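You operate a simulated robot arm through the tools that you are given. There is no shell and no other tool. Be economical: measure what you need, move in short steps, check, and stop when the job is done.

The job below is to be done with a simulated robot arm. You get a single attempt, and the scene is never put back.

Task
Put things in order on the beech table. At the end: the black socks from the beech table stands where the black belt stood; the black belt from the beech table stands where the grey paper ball stood; the grey paper ball from the beech table stands on top of the blue hardback book (marked "LAKES"); the orange clothes peg from the beech table stands on top of the brown carton; whatever was shut is shut again. Leave all else as you found it, and nothing knocked over.

Only the result counts: the job must be done as asked and must still hold three seconds after the hand-in. Knocking over, shifting, dropping, spilling or breaking anything else fails it.

Robot
A 6-joint arm with a two-finger parallel gripper, fixed in place. Base frame: the origin is at the foot of the arm, x ahead of it, y to its left, z up; the work surface is at about z = 850. Readings come in mm, degrees, newtons and seconds.
With the tool pointing down near the work surface it reaches from about 240 to 640 mm from the base axis. Its first joint turns from -66.0 to 66.0 degrees. Payload 2.7 kg.
Tool frame: the origin (TCP) lies between the finger pads and is the grasp point; the fingertips stand 23 mm ahead of it; z points along the fingers, y is the line along which they close. Largest opening 94 mm; finger width 38, thickness 10; the body of the gripper, 54 by 96 mm, starts 39 mm behind the TCP.
Orientation is that of the tool frame in the base frame, as [roll, pitch, yaw] about the fixed x, y, z axes, in that order (R = Rz(yaw) Ry(pitch) Rx(roll)). With the fingers straight down and closing along the base's y, the tool's x points along the base's -x, its y along +y and its z along -z.

Tools
- The arm moves only by the tool jog_arm. Its arguments are lists of equal length, an entry for each row: "dp": the shift along the base's x, y, z in units of 25 mm (1.0 is 25 mm), a list of three; "rotation": the turn, a rotation vector about the base's x, y, z in units of 4 degrees (1.0 is 4 degrees), a list of three; "hand": the gripper command, from -1 (shut) to 1 (fully open), values between in proportion. In form: {"dp": [[dx, dy, dz], ...], "rotation": [[wx, wy, wz], ...], "hand": [hand, ...]}. A call has 1 to 8 rows; each row shifts and turns the commanded pose from where the row before left it. A call with a number of a shift or a turn outside -1 to 1 is refused whole. Rows are played at 5 a second. More than 50 mm and 8.6 degrees between two rows, or a gripper value outside its range, and nothing of the call is played. A pose out of reach is approached as far as the arm can. The call stops where the force on the tool passes 40 N (or 10 N more than at its start, if that is more) or the arm is blocked; 0.2 s more then pass. Each finger travels about 45 mm/s and halts on what it meets, pressing with about 27 N; the grip force reading is that of the motor and also rises with nothing between the fingers. The clock runs only during rows and for 0.2 s after the last one: add rows that do not move to give the fingers time. It gives the time, the measured TCP pose, the force on the tool (base axes), the opening and the grip force at its end, in the units of the frame above (readings bear some noise), and new pictures: "views" is both (left out), scene, wrist or none.
- Cameras (640 x 400 px; columns grow to the right, rows downward): "scene" is fixed at [98.1, -455.2, 1399.2]; the picture's right is [0.49, -0.87, 0.00], its down [-0.52, -0.29, -0.80] and it looks along [0.70, 0.39, -0.60] (base axes); focal length 313 px, centre (320, 200). "wrist" rides on the gripper at [86, 16, -74] in the tool frame; the picture's right is [-0.18, 0.98, 0.00], its down [-0.58, -0.11, -0.81] and it looks along [-0.79, -0.15, 0.59] (tool axes); focal length 243 px, centre (320, 200). There is no depth. A picture from a camera that has moved, and an enlarged one, comes with that camera's place and axes in the base frame and with its lens.
- inspect(camera, box): a new picture of the part [left, top, right, bottom] of that camera's present view, enlarged. The clock stands still meanwhile.
- hand_in(): hands the job in; it is judged then, once.

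Work in short steps. Places have to be worked out from the pictures, the camera data and where the tool is seen: move nearer, look again, correct. Check each grasp and each placing, and mend what went wrong. You have 120 turns and 170 pictures in all, those below and enlarged ones among them. Open the gripper and draw the arm clear of the work before you hand the job in, unless the task says otherwise; then end with one line.

The tools are called by a JSON object that holds its "name" and its "arguments". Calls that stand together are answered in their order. jog_arm: Moves the arm, as the interface text tells. Its arguments: {"type":"object","properties":{"dp":{"type":"array"},"rotation":{"type":"array"},"hand":{"type":"array"},"views":{"type":"string","enum":["both","scene","wrist","none"]}},"required":["dp","rotation","hand"]} The other tools are called the same way: inspect (camera, box) takes an enlarged picture of a part of a camera's view; hand_in () hands the job in.

At the start:

```text
time_s: 0.0
ee_pos: [443.4, -51.7, 1196.2]
tool_rot: [180.0, 0.0, -180.0]
contact_force: [-0.7, 0.2, 0.5]
grip_width: 94.0
gripper_force: 0.0
```

scene: 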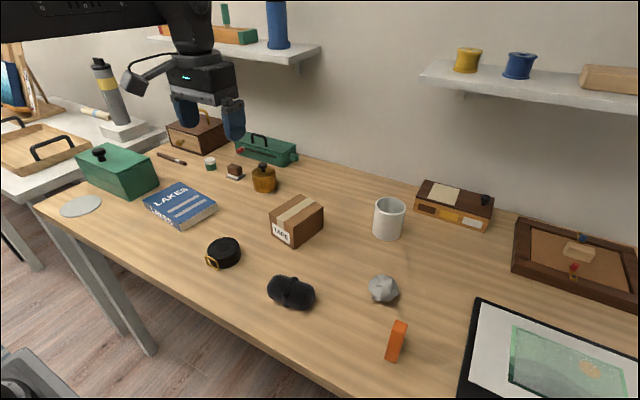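
wrist: 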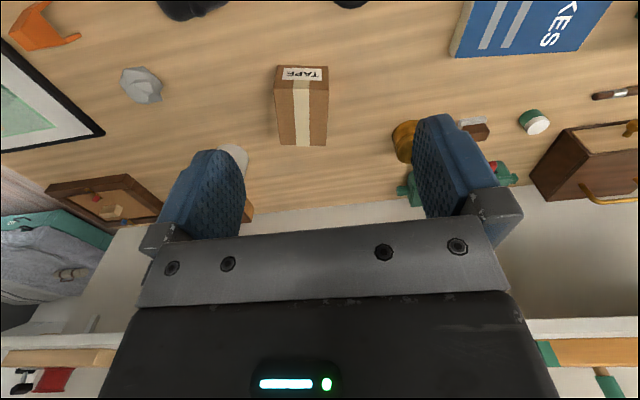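

I'll take close looks at the objects to be moved first: rough estimates are belt (435,-9), socks (416,-211), ball (514,-370), peg (421,-430), carton (615,-101), book (499,204).

{"name": "inspect", "arguments": {"camera": "scene", "box": [190, 180, 350, 320]}}

{"name": "inspect", "arguments": {"camera": "scene", "box": [340, 250, 460, 370]}}

{"name": "inspect", "arguments": {"camera": "scene", "box": [130, 120, 290, 240]}}

```text
2.86 times, centred on (270, 250) of scene
camera zoom: at [98.1, -455.2, 1399.2], right [0.49, -0.87, 0.0], down [-0.52, -0.29, -0.8], along [0.7, 0.39, -0.6], focal length 894 px, centre (463, 57)
```

zoom: 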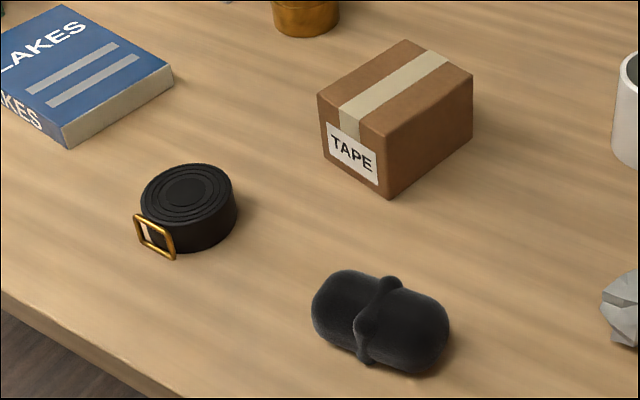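

```text
3.33 times, centred on (400, 310) of scene
camera zoom: at [98.1, -455.2, 1399.2], right [0.49, -0.87, 0.0], down [-0.52, -0.29, -0.8], along [0.7, 0.39, -0.6], focal length 1043 px, centre (53, -167)
```

zoom: 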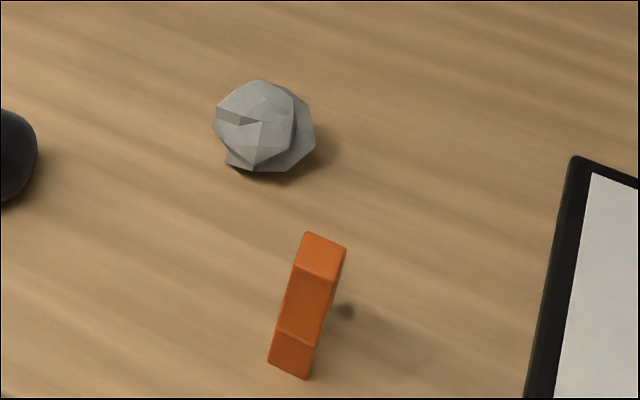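

```text
3.33 times, centred on (210, 180) of scene
camera zoom: at [98.1, -455.2, 1399.2], right [0.49, -0.87, 0.0], down [-0.52, -0.29, -0.8], along [0.7, 0.39, -0.6], focal length 1043 px, centre (687, 267)
```

zoom: 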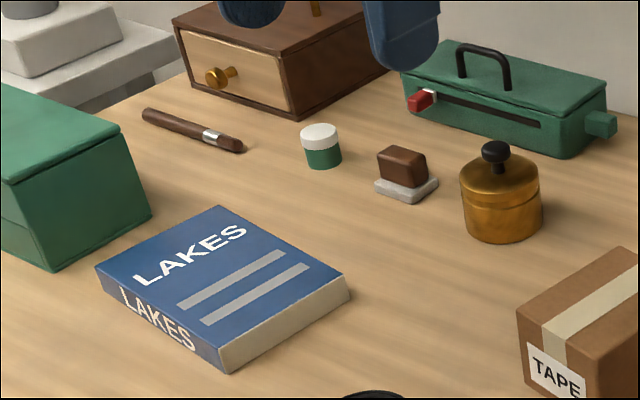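

The positions are plausible; I'll move above the area of ball and peg for a near wrist view.

{"name": "jog_arm", "arguments": {"dp": [[0, -1, 0], [0, -1, 0], [0, -1, 0], [0, -1, 0], [0, -1, -1], [0, -1, -1], [0, -1, -1], [0, -1, -1]], "rotation": [[0, 0, 0], [0, 0, 0], [0, 0, 0], [0, 0, 0], [0, 0, 0], [0, 0, 0], [0, 0, 0], [0, 0, 0]], "hand": [1, 1, 1, 1, 1, 1, 1, 1], "views": "wrist"}}

{"name": "jog_arm", "arguments": {"dp": [[0, -1, -0.5], [0, -1, -0.5], [0, -1, -0.5], [0, -1, -0.5], [0, 0, 0]], "rotation": [[0, 0, 0], [0, 0, 0], [0, 0, 0], [0, 0, 0], [0, 0, 0]], "hand": [1, 1, 1, 1, 1], "views": "both"}}

```text
time_s: 1.8
ee_pos: [443.6, -253.0, 1093.4]
tool_rot: [-180.0, 0.0, -180.0]
contact_force: [0.6, -0.4, 0.7]
grip_width: 94.0
gripper_force: 0.1
camera wrist: at [355.2, -238.3, 1169.5], right [0.18, 0.98, 0.0], down [0.58, -0.11, 0.81], along [0.79, -0.15, -0.59], focal length 243 px, centre (320, 200)
```

wrist: 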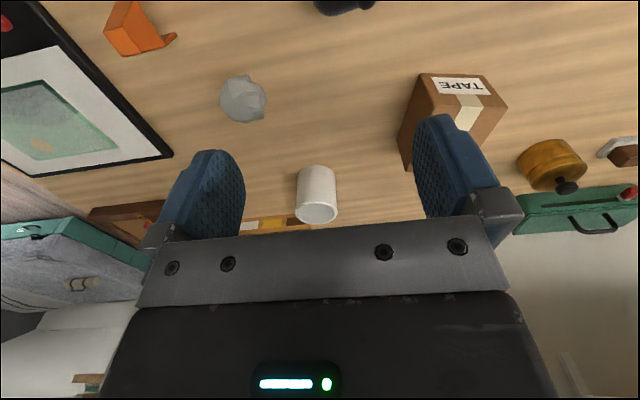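

```text
time_s: 3.0
ee_pos: [443.0, -350.7, 1045.4]
tool_rot: [-180.0, 0.0, 180.0]
contact_force: [0.1, 0.5, 0.0]
grip_width: 94.1
gripper_force: 0.1
camera wrist: at [355.9, -335.8, 1121.5], right [0.18, 0.98, 0.0], down [0.58, -0.11, 0.81], along [0.79, -0.15, -0.59], focal length 243 px, centre (320, 200)
```

scene: 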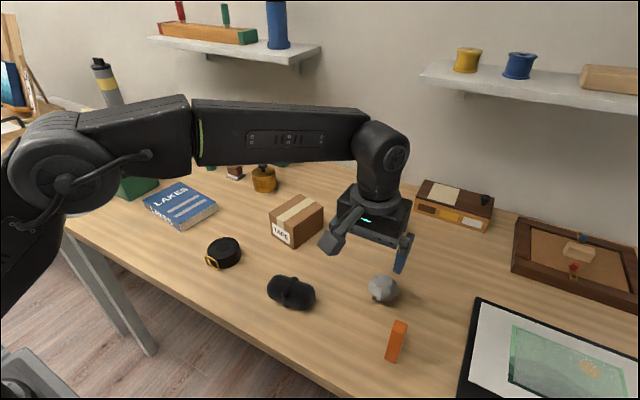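
wrist: 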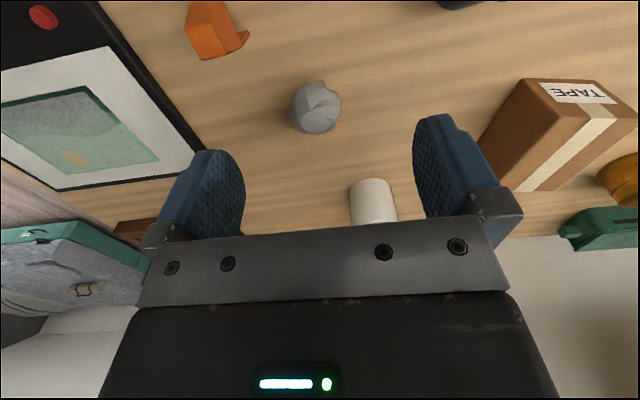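

Wrist view confirms ball at about (515,-370). I'll move over it at z≈925.

{"name": "jog_arm", "arguments": {"dp": [[1, -0.4, -0.8], [1, -0.4, -1], [0.88, 0, -1], [0, 0, -1], [0, 0, -1], [0, 0, 0]], "rotation": [[0, 0, 0], [0, 0, 0], [0, 0, 0], [0, 0, 0], [0, 0, 0], [0, 0, 0]], "hand": [1, 1, 1, 1, 1, 1], "views": "both"}}

```text
time_s: 4.4
ee_pos: [515.4, -372.3, 924.4]
tool_rot: [179.9, 0.0, -180.0]
contact_force: [0.9, 0.2, -0.2]
grip_width: 93.8
gripper_force: 0.1
camera wrist: at [427.6, -357.0, 1000.3], right [0.18, 0.98, 0.0], down [0.58, -0.11, 0.81], along [0.79, -0.15, -0.59], focal length 243 px, centre (320, 200)
```

scene: 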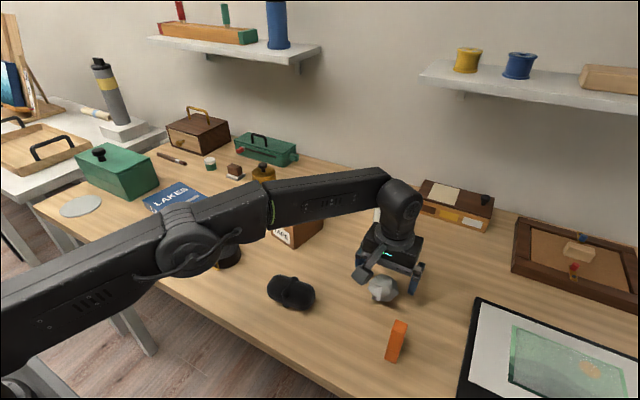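
wrist: 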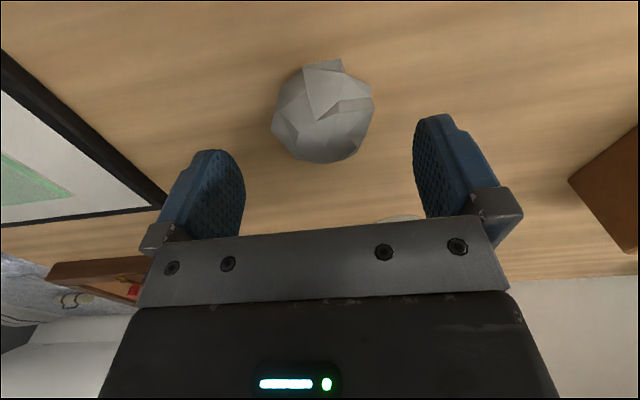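

Ball is centred between the fingers (≈(512,-371)). Descend to z≈876 and close.

{"name": "jog_arm", "arguments": {"dp": [[-0.1, 0, -1], [0, 0, -0.9], [0, 0, 0], [0, 0, 0], [0, 0, 0], [0, 0, 0], [0, 0, 0]], "rotation": [[0, 0, 0], [0, 0, 0], [0, 0, 0], [0, 0, 0], [0, 0, 0], [0, 0, 0], [0, 0, 0]], "hand": [1, 1, 1, -1, -1, -1, -1], "views": "wrist"}}

```text
time_s: 6.0
ee_pos: [512.0, -371.7, 878.3]
tool_rot: [180.0, 0.0, 180.0]
contact_force: [-0.2, -0.8, 0.3]
grip_width: 53.0
gripper_force: 27.0
camera wrist: at [424.8, -357.8, 953.6], right [0.18, 0.98, 0.0], down [0.58, -0.11, 0.81], along [0.79, -0.15, -0.59], focal length 243 px, centre (320, 200)
```

wrist: 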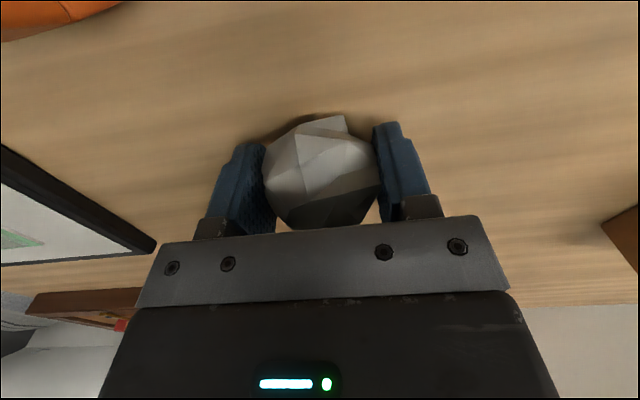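

Grasp holds (53 mm). Lift to about z=1025 and travel along +y to the book (≈(508,213)).

{"name": "jog_arm", "arguments": {"dp": [[0, 0, 1], [0, 0, 1], [0, 0, 1], [0, 0.5, 1], [0, 1, 1], [0, 1, 1], [0, 1, 0], [0, 1, 0]], "rotation": [[0, 0, 0], [0, 0, 0], [0, 0, 0], [0, 0, 0], [0, 0, 0], [0, 0, 0], [0, 0, 0], [0, 0, 0]], "hand": [-1, -1, -1, -1, -1, -1, -1, -1], "views": "none"}}

{"name": "jog_arm", "arguments": {"dp": [[0, 1, 0], [0, 1, 0], [0, 1, 0], [0, 1, 0], [0, 1, 0], [0, 1, 0], [0, 1, 0], [0, 1, 0]], "rotation": [[0, 0, 0], [0, 0, 0], [0, 0, 0], [0, 0, 0], [0, 0, 0], [0, 0, 0], [0, 0, 0], [0, 0, 0]], "hand": [-1, -1, -1, -1, -1, -1, -1, -1], "views": "none"}}

{"name": "jog_arm", "arguments": {"dp": [[0, 1, 0], [0, 1, 0], [0, 1, 0], [0, 1, 0], [0, 1, 0], [0, 1, 0], [0, 1, 0], [0, 0, 0]], "rotation": [[0, 0, 0], [0, 0, 0], [0, 0, 0], [0, 0, 0], [0, 0, 0], [0, 0, 0], [0, 0, 0], [0, 0, 0]], "hand": [-1, -1, -1, -1, -1, -1, -1, -1], "views": "both"}}

```text
time_s: 7.8
ee_pos: [511.1, -259.5, 1028.3]
tool_rot: [180.0, -0.1, -179.9]
contact_force: [-0.9, 0.3, -0.2]
grip_width: 52.6
gripper_force: 26.5
```

```text
time_s: 9.6
ee_pos: [511.3, -58.1, 1026.9]
tool_rot: [180.0, 0.1, 180.0]
contact_force: [0.5, 0.3, -1.1]
grip_width: 53.0
gripper_force: 26.7
```

```text
time_s: 11.4
ee_pos: [511.6, 117.8, 1028.5]
tool_rot: [-179.9, -0.1, -180.0]
contact_force: [-0.9, 0.7, -0.2]
grip_width: 52.6
gripper_force: 27.1
camera wrist: at [424.6, 132.3, 1104.0], right [0.18, 0.98, 0.0], down [0.58, -0.11, 0.81], along [0.79, -0.15, -0.59], focal length 243 px, centre (320, 200)
```

scene: 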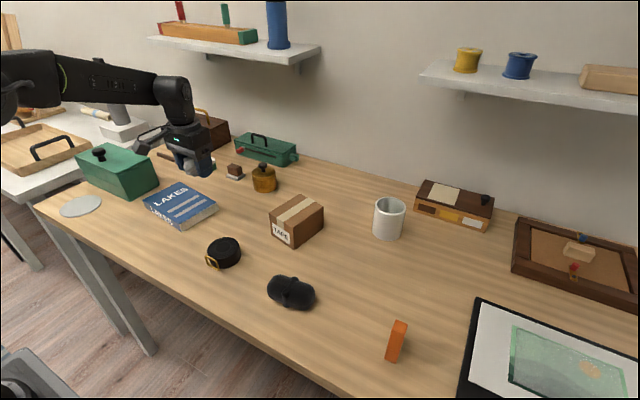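
wrist: 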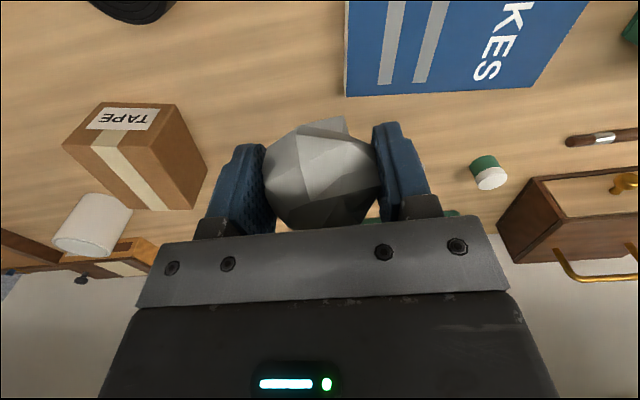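

Book spans roughly x 445–575, y 130–330, top ≈ z 875. Move over its centre and descend to z≈925.

{"name": "jog_arm", "arguments": {"dp": [[0, 1, 0], [0, 1, 0], [0, 1, 0], [0, 1, -1], [0, 0, -1], [0, 0, -1], [0, 0, -1], [0, 0, 0]], "rotation": [[0, 0, 0], [0, 0, 0], [0, 0, 0], [0, 0, 0], [0, 0, 0], [0, 0, 0], [0, 0, 0], [0, 0, 0]], "hand": [-1, -1, -1, -1, -1, -1, -1, -1], "views": "both"}}

```text
time_s: 13.2
ee_pos: [512.9, 216.1, 926.5]
tool_rot: [179.9, 0.0, 180.0]
contact_force: [-0.5, 0.2, 1.1]
grip_width: 53.0
gripper_force: 26.7
camera wrist: at [424.6, 231.3, 1002.3], right [0.18, 0.98, 0.0], down [0.58, -0.11, 0.81], along [0.79, -0.15, -0.59], focal length 243 px, centre (320, 200)
```

scene: 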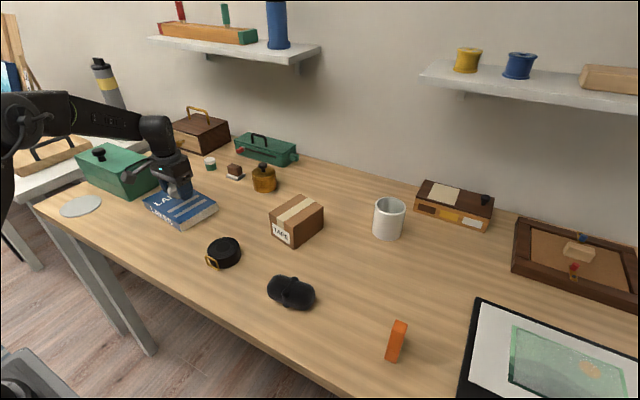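
wrist: 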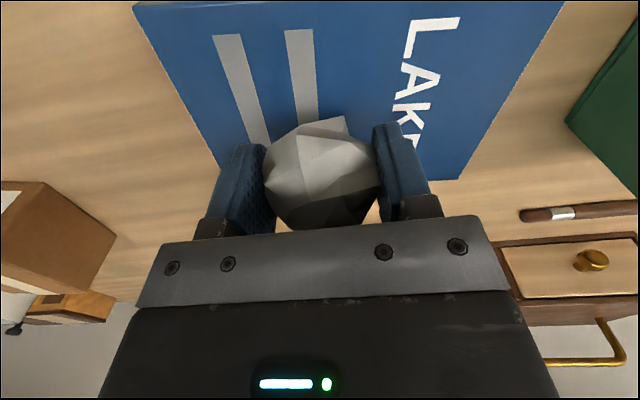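

Well placed over the book. Lower gently in small steps to just about contact.

{"name": "jog_arm", "arguments": {"dp": [[0, 0, -0.6], [0, 0, -0.12], [0, 0, 0]], "rotation": [[0, 0, 0], [0, 0, 0], [0, 0, 0]], "hand": [-1, -1, -1], "views": "none"}}

{"name": "inspect", "arguments": {"camera": "scene", "box": [130, 140, 240, 240]}}

```text
time_s: 14.0
ee_pos: [512.5, 215.6, 909.3]
tool_rot: [180.0, -0.1, -180.0]
contact_force: [0.5, 0.3, -1.0]
grip_width: 52.9
gripper_force: 26.5
```

```text
4.00 times, centred on (185, 190) of scene
camera zoom: at [98.1, -455.2, 1399.2], right [0.49, -0.87, 0.0], down [-0.52, -0.29, -0.8], along [0.7, 0.39, -0.6], focal length 1252 px, centre (860, 240)
```

zoom: 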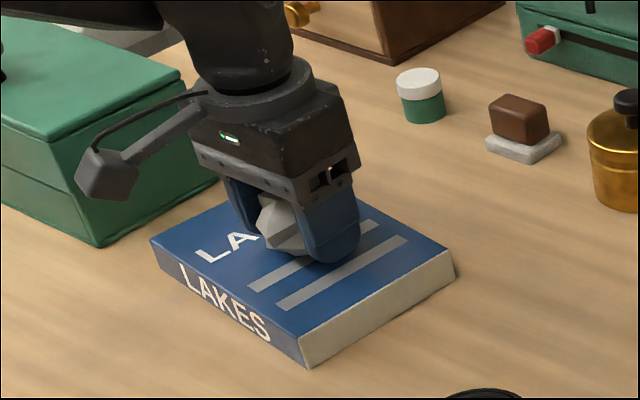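

No contact yet; continue down in ~2 mm steps.

{"name": "jog_arm", "arguments": {"dp": [[0, 0, -0.1], [0, 0, 0]], "rotation": [[0, 0, 0], [0, 0, 0]], "hand": [-1, -1], "views": "none"}}

{"name": "jog_arm", "arguments": {"dp": [[0, 0, -0.08], [0, 0, 0]], "rotation": [[0, 0, 0], [0, 0, 0]], "hand": [-1, -1], "views": "none"}}

{"name": "inspect", "arguments": {"camera": "scene", "box": [160, 160, 225, 230]}}

```text
time_s: 14.6
ee_pos: [513.8, 215.6, 907.6]
tool_rot: [-179.9, 0.0, -180.0]
contact_force: [0.7, 0.1, 0.3]
grip_width: 52.9
gripper_force: 27.5
```

```text
time_s: 15.2
ee_pos: [513.4, 215.6, 905.7]
tool_rot: [-180.0, 0.1, -180.0]
contact_force: [-1.5, -1.2, 4.8]
grip_width: 52.7
gripper_force: 26.2
```

```text
5.71 times, centred on (192, 195) of scene
camera zoom: at [98.0, -455.3, 1399.2], right [0.49, -0.87, 0.0], down [-0.52, -0.29, -0.8], along [0.7, 0.39, -0.6], focal length 1788 px, centre (1049, 229)
```

zoom: 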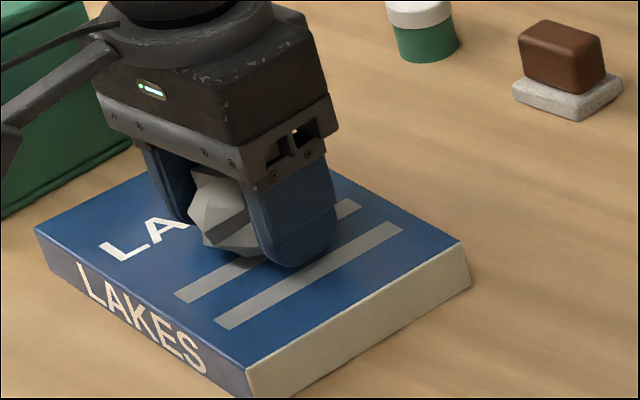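

Contact at z≈906 (4.8 N). Open and rise straight up.

{"name": "jog_arm", "arguments": {"dp": [[0, 0, 0], [0, 0, 0], [0, 0, 0], [0, 0, 0.6], [0, 0, 1], [0, 0, 1], [0, 0, 1]], "rotation": [[0, 0, 0], [0, 0, 0], [0, 0, 0], [0, 0, 0], [0, 0, 0], [0, 0, 0], [0, 0, 0]], "hand": [-0.2, 0.3, 1, 1, 1, 1, 1], "views": "both"}}

```text
time_s: 16.8
ee_pos: [513.0, 214.2, 996.1]
tool_rot: [-180.0, 0.0, -180.0]
contact_force: [-0.4, -0.4, 0.8]
grip_width: 93.7
gripper_force: 0.0
camera wrist: at [425.8, 230.7, 1071.9], right [0.18, 0.98, 0.0], down [0.58, -0.11, 0.81], along [0.79, -0.15, -0.59], focal length 243 px, centre (320, 200)
```

scene: 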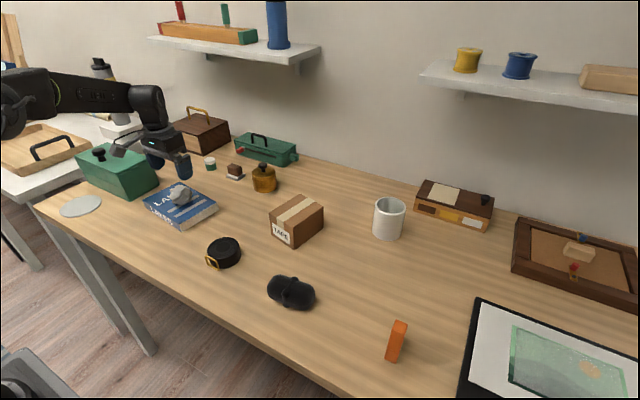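
wrist: 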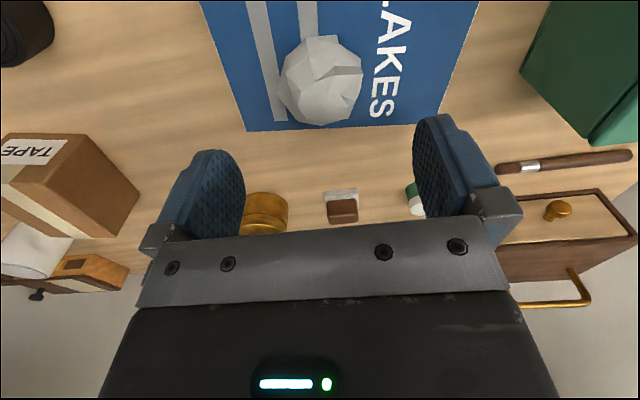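

Ball rests on the book. Next the belt: move above (435,-12).

{"name": "jog_arm", "arguments": {"dp": [[0, -1, 0.3], [0, -1, 0], [-0.4, -1, 0], [-0.5, -1, 0], [-0.5, -1, 0], [-0.5, -1, 0], [-0.5, -1, 0], [-0.5, -1, 0]], "rotation": [[0, 0, 0], [0, 0, 0], [0, 0, 0], [0, 0, 0], [0, 0, 0], [0, 0, 0], [0, 0, 0], [0, 0, 0]], "hand": [1, 1, 1, 1, 1, 1, 1, 1], "views": "none"}}

{"name": "jog_arm", "arguments": {"dp": [[-0.2, -1, 0], [0, 0, -1], [0, 0, -1], [0, 0, 0]], "rotation": [[0, 0, 0], [0, 0, 0], [0, 0, 0], [0, 0, 0]], "hand": [1, 1, 1, 1], "views": "both"}}

```text
time_s: 18.6
ee_pos: [441.1, 14.6, 1005.7]
tool_rot: [180.0, 0.0, 180.0]
contact_force: [1.1, 0.3, 0.1]
grip_width: 94.2
gripper_force: 0.0
```

```text
time_s: 19.6
ee_pos: [435.9, -10.1, 954.8]
tool_rot: [180.0, 0.1, -180.0]
contact_force: [-0.3, 0.8, 0.7]
grip_width: 93.9
gripper_force: 0.0
camera wrist: at [347.7, 4.5, 1030.2], right [0.18, 0.98, 0.0], down [0.58, -0.11, 0.81], along [0.79, -0.15, -0.59], focal length 243 px, centre (320, 200)
```

scene: 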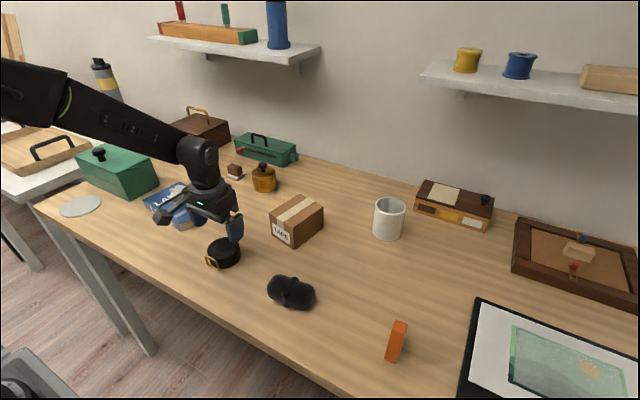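
wrist: 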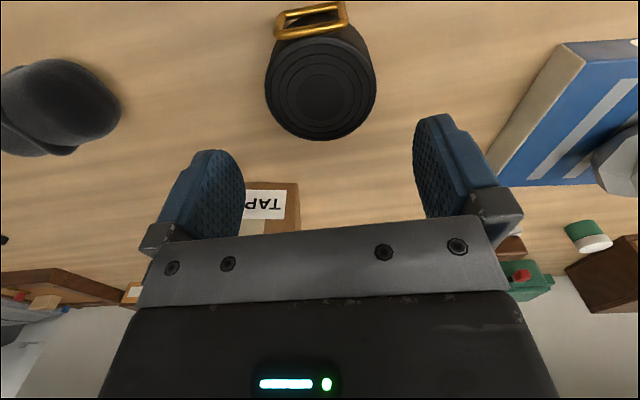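

Belt roughly centred between fingers; descend partway and look again.

{"name": "jog_arm", "arguments": {"dp": [[0, 0, -0.7], [0, 0, -0.7], [0, 0, 0]], "rotation": [[0, 0, 0], [0, 0, 0], [0, 0, 0]], "hand": [1, 1, 1], "views": "both"}}

{"name": "inspect", "arguments": {"camera": "scene", "box": [180, 200, 260, 280]}}

```text
time_s: 20.4
ee_pos: [435.1, -9.4, 918.8]
tool_rot: [-180.0, 0.0, 180.0]
contact_force: [-0.4, -0.1, 0.1]
grip_width: 94.1
gripper_force: 0.0
camera wrist: at [347.8, 5.5, 994.7], right [0.18, 0.98, 0.0], down [0.58, -0.11, 0.81], along [0.79, -0.15, -0.59], focal length 243 px, centre (320, 200)
```

scene: 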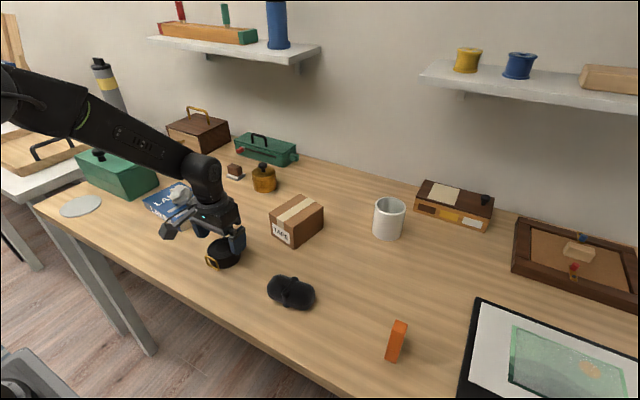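
wrist: 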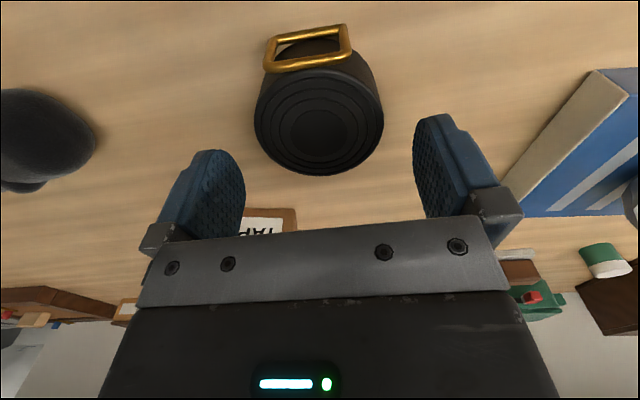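

```text
5.00 times, centred on (220, 240) of scene
camera zoom: at [98.1, -455.2, 1399.2], right [0.49, -0.87, 0.0], down [-0.52, -0.29, -0.8], along [0.7, 0.39, -0.6], focal length 1565 px, centre (820, 0)
```

zoom: 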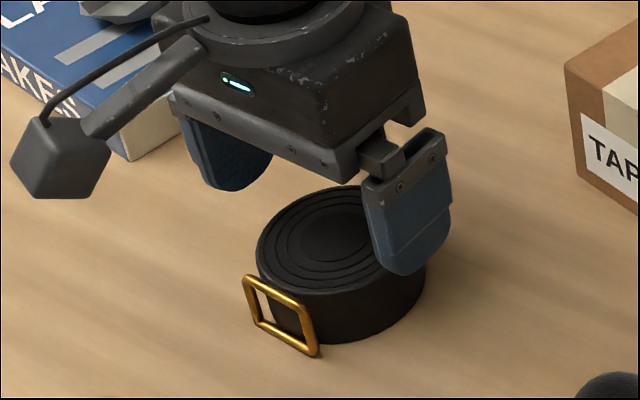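

Two wrist views give belt top ≈ z 888, centre ≈ (428,-10), diameter ≈ 69 mm. Descend to z≈876 and grip.

{"name": "jog_arm", "arguments": {"dp": [[-0.28, 0, 0], [0, 0, -0.8], [0, 0, -0.9], [0, 0, 0], [0, 0, 0], [0, 0, 0], [0, 0, 0]], "rotation": [[0, 0, 0], [0, 0, 0], [0, 0, 0], [0, 0, 0], [0, 0, 0], [0, 0, 0], [0, 0, 0]], "hand": [1, 1, 1, 1, -1, -1, -1], "views": "both"}}

{"name": "inspect", "arguments": {"camera": "scene", "box": [180, 200, 260, 280]}}

```text
time_s: 22.0
ee_pos: [429.1, -7.1, 875.7]
tool_rot: [-180.0, 0.0, -180.0]
contact_force: [0.3, -0.2, 0.4]
grip_width: 70.9
gripper_force: 27.2
camera wrist: at [340.9, 7.0, 951.7], right [0.18, 0.98, 0.0], down [0.58, -0.11, 0.81], along [0.79, -0.15, -0.59], focal length 243 px, centre (320, 200)
```

scene: 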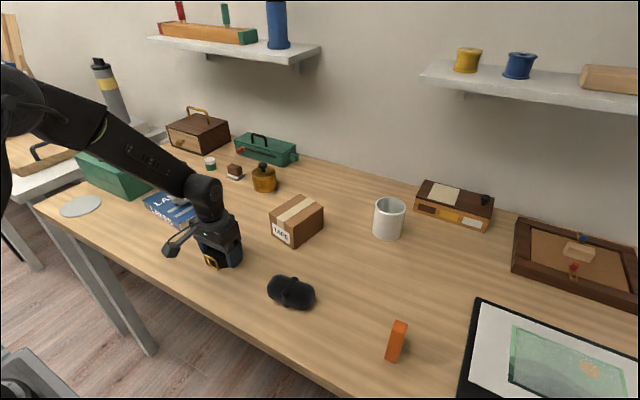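
wrist: 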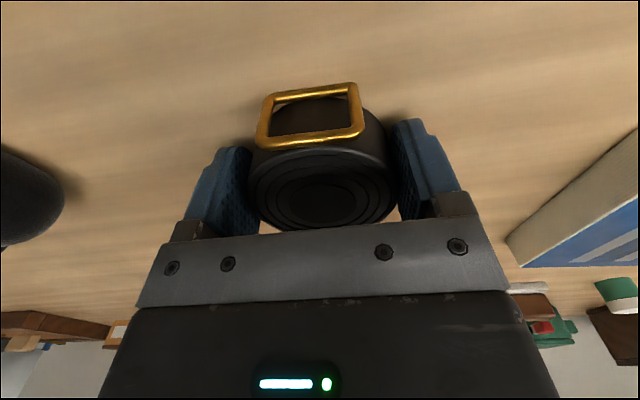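

```text
5.00 times, centred on (220, 240) of scene
camera zoom: at [98.1, -455.2, 1399.2], right [0.49, -0.87, 0.0], down [-0.52, -0.29, -0.8], along [0.7, 0.39, -0.6], focal length 1565 px, centre (820, 0)
```

zoom: 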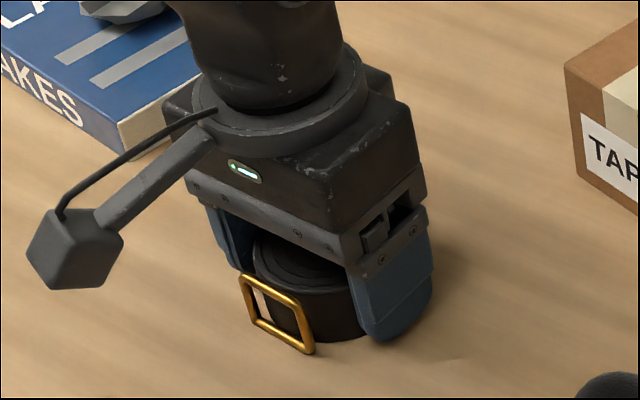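

Belt held (70.9 mm), its place ≈ (428,-8). Lift and carry to the ball's old place (512,-371).

{"name": "jog_arm", "arguments": {"dp": [[0, 0, 1], [0, 0, 1], [0, 0, 1], [0, 0, 1], [0, -0.6, 1], [0.3, -1, 0], [0.3, -1, 0], [0.3, -1, 0]], "rotation": [[0, 0, 0], [0, 0, 0], [0, 0, 0], [0, 0, 0], [0, 0, 0], [0, 0, 0], [0, 0, 0], [0, 0, 0]], "hand": [-1, -1, -1, -1, -1, -1, -1, -1], "views": "none"}}

{"name": "jog_arm", "arguments": {"dp": [[0.3, -1, 0], [0.3, -1, 0], [0.3, -1, 0], [0.3, -1, 0], [0.3, -1, 0], [0.3, -1, 0], [0.3, -1, 0], [0.3, -1, 0]], "rotation": [[0, 0, 0], [0, 0, 0], [0, 0, 0], [0, 0, 0], [0, 0, 0], [0, 0, 0], [0, 0, 0], [0, 0, 0]], "hand": [-1, -1, -1, -1, -1, -1, -1, -1], "views": "none"}}

{"name": "jog_arm", "arguments": {"dp": [[0.02, -1, 0], [0, -1, 0], [0, -1, 0], [0, 0, -0.8], [0, 0, -1], [0, 0, -1], [0, 0, 0]], "rotation": [[0, 0, 0], [0, 0, 0], [0, 0, 0], [0, 0, 0], [0, 0, 0], [0, 0, 0], [0, 0, 0]], "hand": [-1, -1, -1, -1, -1, -1, -1], "views": "both"}}

```text
time_s: 23.8
ee_pos: [451.8, -98.6, 1000.9]
tool_rot: [180.0, 0.0, -179.9]
contact_force: [-0.5, 0.0, -1.2]
grip_width: 71.2
gripper_force: 26.7
```

```text
time_s: 25.6
ee_pos: [510.0, -299.0, 1002.0]
tool_rot: [180.0, 0.0, 179.9]
contact_force: [-0.5, -0.2, -1.3]
grip_width: 71.2
gripper_force: 26.8
```

```text
time_s: 27.2
ee_pos: [510.8, -373.7, 931.0]
tool_rot: [180.0, 0.1, 180.0]
contact_force: [0.0, 0.3, -1.9]
grip_width: 71.2
gripper_force: 26.6
camera wrist: at [423.8, -359.0, 1006.0], right [0.18, 0.98, 0.0], down [0.58, -0.11, 0.81], along [0.79, -0.15, -0.59], focal length 243 px, centre (320, 200)
```

scene: 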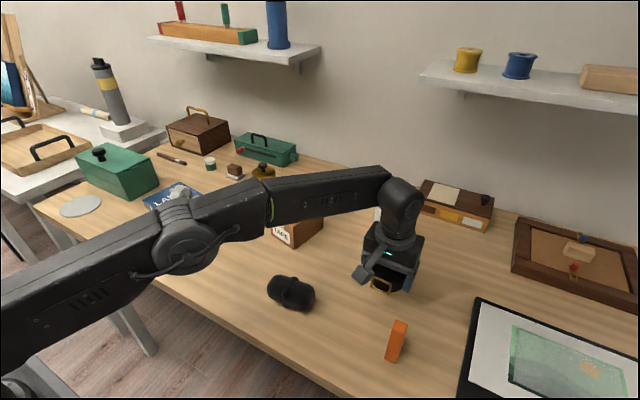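
wrist: 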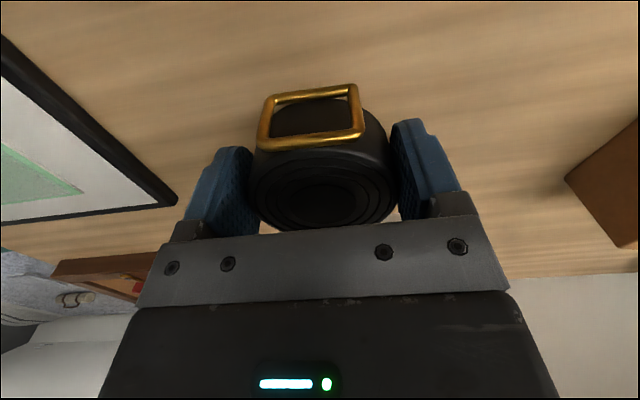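

Lower to just above the table (target z≈878).

{"name": "jog_arm", "arguments": {"dp": [[0, 0.08, -1], [0, 0, -1], [0, 0, -0.1], [0, 0, 0]], "rotation": [[0, 0, 0], [0, 0, 0], [0, 0, 0], [0, 0, 0]], "hand": [-1, -1, -1, -1], "views": "none"}}

{"name": "jog_arm", "arguments": {"dp": [[0, 0, -0.08], [0, 0, 0]], "rotation": [[0, 0, 0], [0, 0, 0]], "hand": [-1, -1], "views": "none"}}

```text
time_s: 28.2
ee_pos: [511.0, -372.0, 878.3]
tool_rot: [-179.9, 0.0, 179.9]
contact_force: [-0.3, -0.2, -1.6]
grip_width: 71.3
gripper_force: 26.3
```

```text
time_s: 28.8
ee_pos: [511.2, -370.7, 876.7]
tool_rot: [180.0, 0.1, 179.9]
contact_force: [0.0, 0.8, -1.5]
grip_width: 71.3
gripper_force: 27.0
```

At 876.7, the belt still hangs by about 1 mm (weight −1.5 N); a touch lower, then release and lift.

{"name": "jog_arm", "arguments": {"dp": [[0, 0, -0.05], [0, 0, 0], [0, 0, 0], [0, 0, 0], [0, 0, 0.8], [0, 0, 1], [0, 0, 1], [0, 0, 1]], "rotation": [[0, 0, 0], [0, 0, 0], [0, 0, 0], [0, 0, 0], [0, 0, 0], [0, 0, 0], [0, 0, 0], [0, 0, 0]], "hand": [-1, 0.6, 1, 1, 1, 1, 1, 1], "views": "both"}}

```text
time_s: 30.6
ee_pos: [510.8, -372.8, 970.3]
tool_rot: [-179.9, -0.1, 179.9]
contact_force: [-0.2, -0.1, -0.1]
grip_width: 94.1
gripper_force: 0.1
camera wrist: at [424.1, -356.9, 1046.7], right [0.18, 0.98, 0.0], down [0.58, -0.11, 0.81], along [0.79, -0.15, -0.59], focal length 243 px, centre (320, 200)
```

scene: 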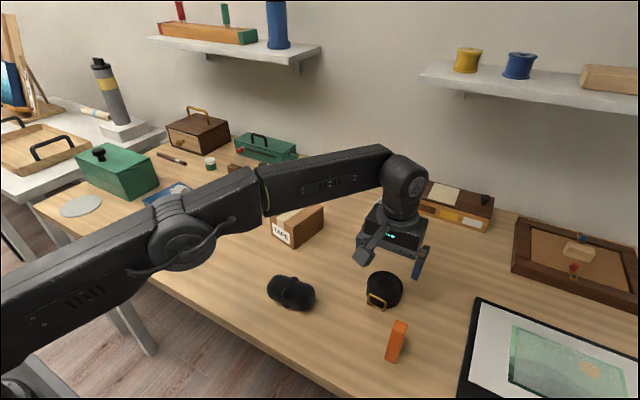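
wrist: 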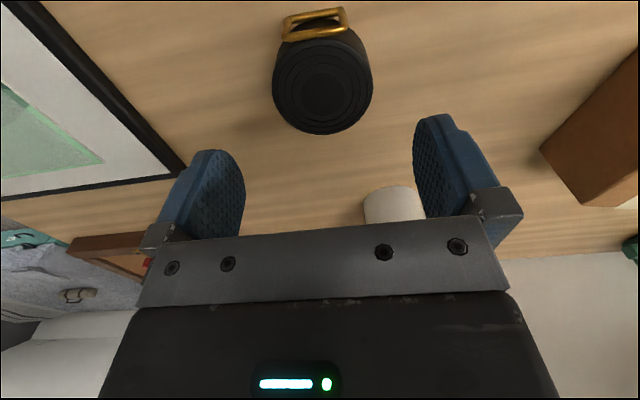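

Belt stands where the ball was. The socks lie long along y, so I need to close along x: move over them while yawing −90°.

{"name": "jog_arm", "arguments": {"dp": [[-0.5, 0.79, 0.4], [-0.5, 0.79, 0.4], [-0.5, 0.79, 0.4], [-0.5, 0.79, 0], [-0.5, 0.79, 0], [-0.5, 0.79, 0], [-0.5, 0.79, 0], [-0.5, 0.79, 0]], "rotation": [[0, 0, -1], [0, 0, -1], [0, 0, -1], [0, 0, -1], [0, 0, -1], [0, 0, -1], [0, 0, -1], [0, 0, -1]], "hand": [1, 1, 1, 1, 1, 1, 1, 1], "views": "none"}}

{"name": "jog_arm", "arguments": {"dp": [[0, 0, 0], [0, 0, 0], [0, 0, 0], [0, 0, 0], [0, 0, 0], [0, 0, 0], [0, 0, 0], [0, 0, 0]], "rotation": [[0, 0, -1], [0, 0, -1], [0, 0, -1], [0, 0, -1], [0, 0, -1], [0, 0, -1], [0, 0, -1], [0, 0, -1]], "hand": [1, 1, 1, 1, 1, 1, 1, 1], "views": "none"}}

{"name": "jog_arm", "arguments": {"dp": [[0, 0, 0], [0, 0, 0], [0, 0, 0], [0, 0, 0], [0, 0, 0], [0, 0, 0], [0, 0, 0], [0, 0, 0]], "rotation": [[0, 0, -1], [0, 0, -1], [0, 0, -1], [0, 0, -1], [0, 0, -1], [0, 0, -1], [0, 0, -0.5], [0, 0, 0]], "hand": [1, 1, 1, 1, 1, 1, 1, 1], "views": "both"}}

```text
time_s: 32.4
ee_pos: [410.9, -213.1, 1000.0]
tool_rot: [-180.0, 0.1, 147.9]
contact_force: [-0.9, 0.0, -0.4]
grip_width: 94.0
gripper_force: 0.1
```

```text
time_s: 34.2
ee_pos: [411.3, -212.9, 1000.0]
tool_rot: [-179.9, 0.0, 115.9]
contact_force: [0.1, -0.2, 0.4]
grip_width: 94.0
gripper_force: 0.0
```

```text
time_s: 36.0
ee_pos: [411.9, -213.7, 1000.2]
tool_rot: [-179.9, 0.0, 89.8]
contact_force: [0.4, -0.2, -0.3]
grip_width: 93.7
gripper_force: 0.0
camera wrist: at [426.8, -128.7, 1075.6], right [0.98, -0.19, 0.0], down [-0.11, -0.58, 0.81], along [-0.15, -0.79, -0.59], focal length 243 px, centre (320, 200)
```

scene: 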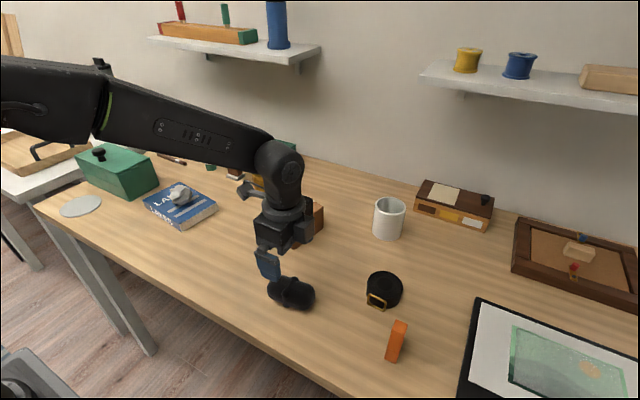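
wrist: 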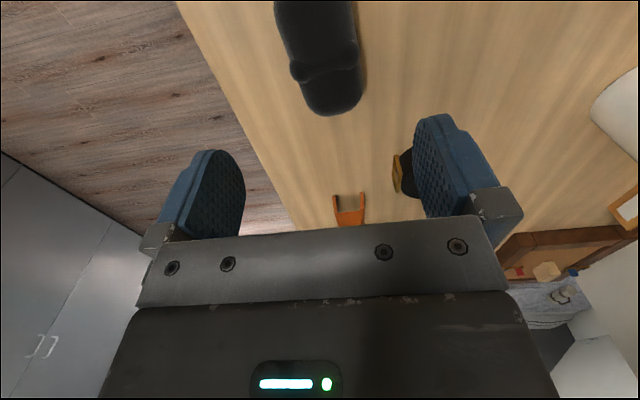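

Socks axis is parallel to y, centre ≈ (414,-215), width ~60 mm. Lower to z≈935 and look again.

{"name": "jog_arm", "arguments": {"dp": [[0.08, 0, -1], [0, 0, -1], [0, 0, -0.6], [0, 0, 0]], "rotation": [[0, 0, 0], [0, 0, 0], [0, 0, 0], [0, 0, 0]], "hand": [1, 1, 1, 1], "views": "both"}}

{"name": "inspect", "arguments": {"camera": "scene", "box": [240, 240, 340, 320]}}

```text
time_s: 37.0
ee_pos: [413.1, -213.2, 933.9]
tool_rot: [179.9, 0.0, 90.0]
contact_force: [0.8, -0.1, 0.3]
grip_width: 94.1
gripper_force: 0.1
camera wrist: at [427.8, -128.4, 1010.1], right [0.98, -0.18, 0.0], down [-0.11, -0.58, 0.81], along [-0.15, -0.79, -0.59], focal length 243 px, centre (320, 200)
```

scene: 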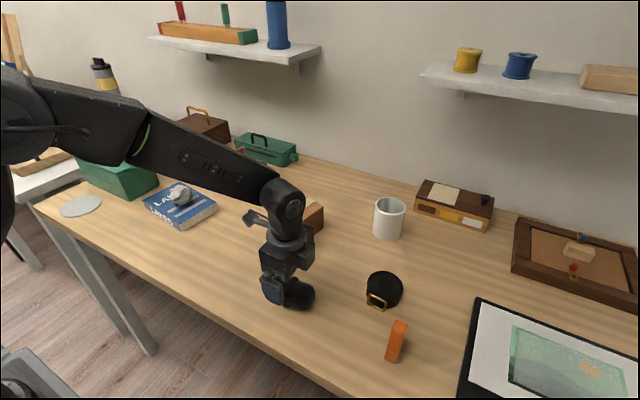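
wrist: 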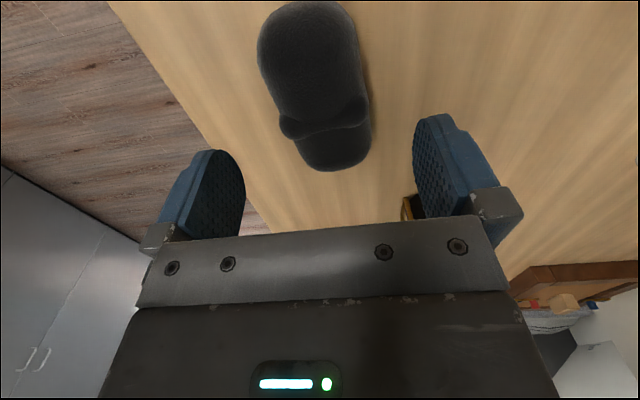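

```text
5.00 times, centred on (290, 280) of scene
camera zoom: at [98.1, -455.2, 1399.2], right [0.49, -0.87, 0.0], down [-0.52, -0.29, -0.8], along [0.7, 0.39, -0.6], focal length 1565 px, centre (470, -200)
```

zoom: 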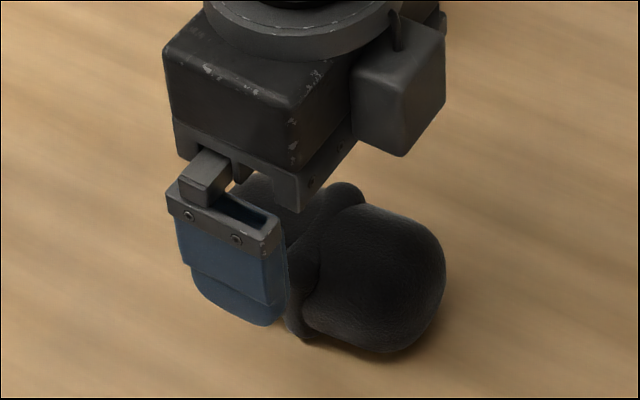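

Socks span y −161…−270, centre (415,-215). Descend to z≈880 and close.

{"name": "jog_arm", "arguments": {"dp": [[0.07, -0.06, -0.8], [0, 0, -0.8], [0, 0, -0.56], [0, 0, 0], [0, 0, 0], [0, 0, 0], [0, 0, 0], [0, 0, 0]], "rotation": [[0, 0, 0], [0, 0, 0], [0, 0, 0], [0, 0, 0], [0, 0, 0], [0, 0, 0], [0, 0, 0], [0, 0, 0]], "hand": [1, 1, 1, 1, -1, -1, -1, -1], "views": "both"}}

```text
time_s: 38.8
ee_pos: [415.3, -214.9, 880.5]
tool_rot: [-180.0, 0.1, 89.9]
contact_force: [0.2, -0.4, 0.3]
grip_width: 51.3
gripper_force: 26.8
camera wrist: at [431.1, -129.4, 956.1], right [0.98, -0.18, 0.0], down [-0.11, -0.58, 0.81], along [-0.15, -0.79, -0.59], focal length 243 px, centre (320, 200)
```

scene: 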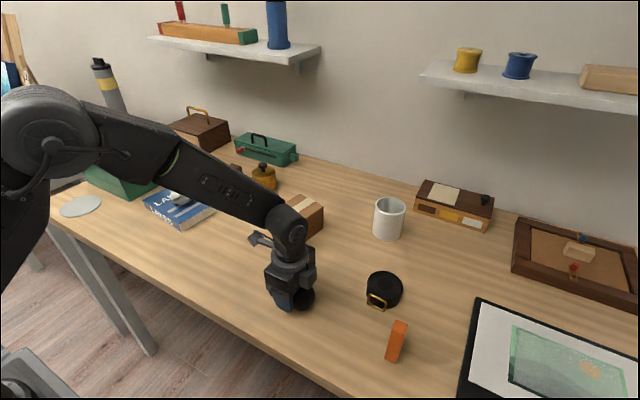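
wrist: 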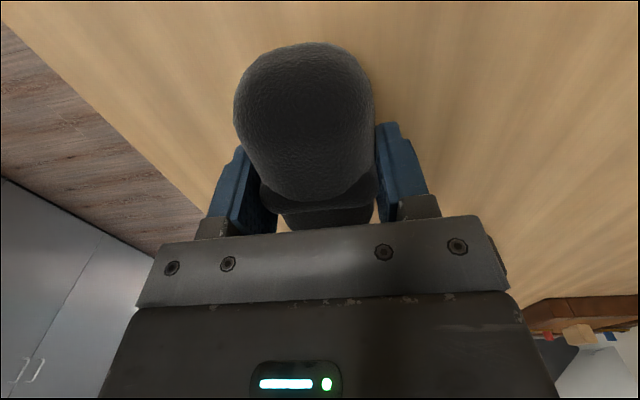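

Socks gripped (51 mm). Lift and carry to the belt's old place (428,-8).

{"name": "jog_arm", "arguments": {"dp": [[0, 0, 1], [0, 0, 1], [0, 0.3, 1], [0.13, 1, 0], [0.13, 1, 0], [0.13, 1, 0], [0.12, 1, 0], [0, 1, 0]], "rotation": [[0, 0, 0], [0, 0, 0], [0, 0, 0], [0, 0, 0], [0, 0, 0], [0, 0, 0], [0, 0, 0], [0, 0, 0]], "hand": [-1, -1, -1, -1, -1, -1, -1, -1], "views": "none"}}

{"name": "jog_arm", "arguments": {"dp": [[0, 1, 0], [0, 1, 0], [0, 0.98, 0], [0, 0, -0.9], [0, 0, -0.9], [0, 0, 0]], "rotation": [[0, 0, 0], [0, 0, 0], [0, 0, 0], [0, 0, 0], [0, 0, 0], [0, 0, 0]], "hand": [-1, -1, -1, -1, -1, -1], "views": "both"}}

```text
time_s: 40.6
ee_pos: [426.8, -80.7, 956.8]
tool_rot: [-180.0, 0.0, 90.1]
contact_force: [0.7, -0.2, 0.0]
grip_width: 51.2
gripper_force: 26.8
```

```text
time_s: 42.0
ee_pos: [429.6, -5.8, 910.4]
tool_rot: [-180.0, 0.1, 90.0]
contact_force: [-0.6, 0.3, -1.3]
grip_width: 51.8
gripper_force: 27.4
camera wrist: at [443.8, 78.8, 986.3], right [0.98, -0.18, 0.0], down [-0.11, -0.58, 0.81], along [-0.15, -0.79, -0.59], focal length 243 px, centre (320, 200)
```

scene: 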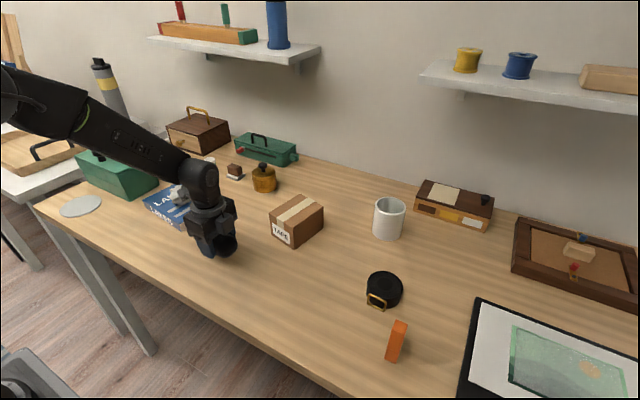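
wrist: 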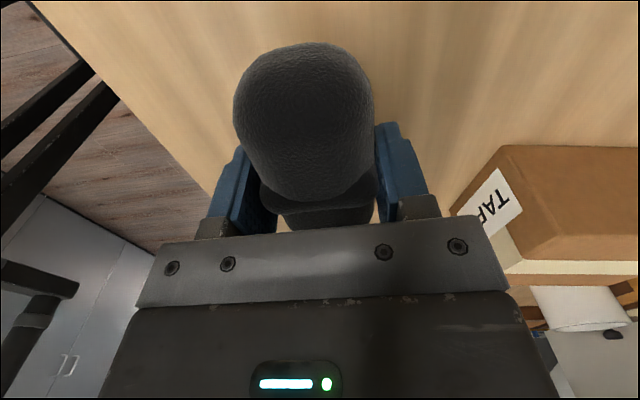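

Lower to near table height (target z≈881).

{"name": "jog_arm", "arguments": {"dp": [[0, -0.06, -0.8], [0, 0, -0.32], [0, 0, -0.04], [0, 0, 0]], "rotation": [[0, 0, 0], [0, 0, 0], [0, 0, 0], [0, 0, 0]], "hand": [-1, -1, -1, -1], "views": "none"}}

{"name": "jog_arm", "arguments": {"dp": [[0, 0, -0.03], [0, 0, 0]], "rotation": [[0, 0, 0], [0, 0, 0]], "hand": [-1, -1], "views": "none"}}

```text
time_s: 43.0
ee_pos: [428.5, -10.0, 882.2]
tool_rot: [-180.0, 0.1, 90.0]
contact_force: [0.7, -0.9, -0.5]
grip_width: 51.6
gripper_force: 26.9
```

```text
time_s: 43.6
ee_pos: [428.7, -8.7, 880.4]
tool_rot: [-180.0, 0.0, 90.0]
contact_force: [0.0, 0.1, -0.2]
grip_width: 51.8
gripper_force: 27.5
```

Socks are at table height; open and rise.

{"name": "jog_arm", "arguments": {"dp": [[0, 0, 0], [0, 0, 0], [0, 0, 0], [0, 0, 1], [0, 0, 1], [0, 0, 1], [0, 0, 1], [0, 0, 1]], "rotation": [[0, 0, 0], [0, 0, 0], [0, 0, 0], [0, 0, 0], [0, 0, 0], [0, 0, 0], [0, 0, 0], [0, 0, 0]], "hand": [0.2, 1, 1, 1, 1, 1, 1, 1], "views": "both"}}

```text
time_s: 45.4
ee_pos: [428.1, -7.6, 1007.0]
tool_rot: [180.0, 0.0, 90.0]
contact_force: [0.6, 0.6, 0.5]
grip_width: 94.3
gripper_force: 0.1
camera wrist: at [443.2, 77.2, 1083.2], right [0.98, -0.18, 0.0], down [-0.11, -0.58, 0.81], along [-0.15, -0.79, -0.59], focal length 243 px, centre (320, 200)
```

scene: 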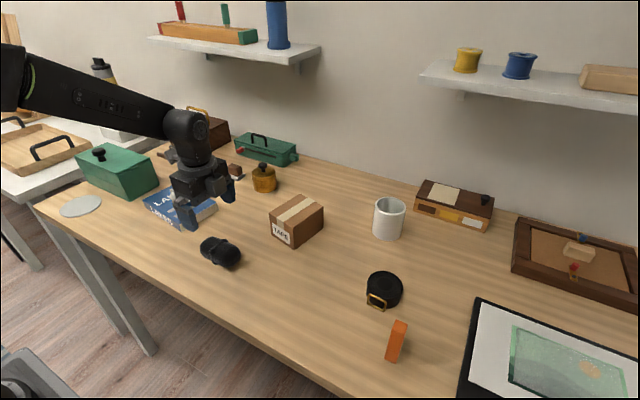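
wrist: 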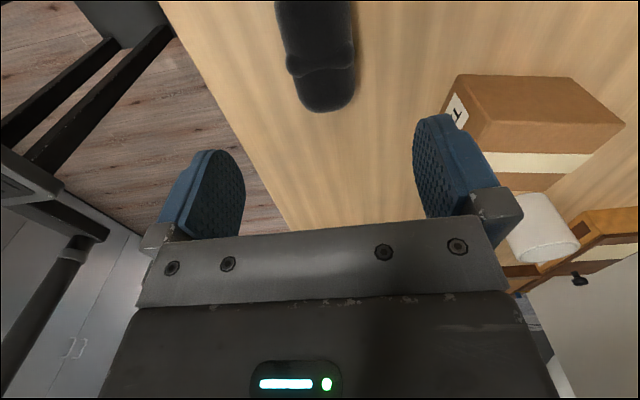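

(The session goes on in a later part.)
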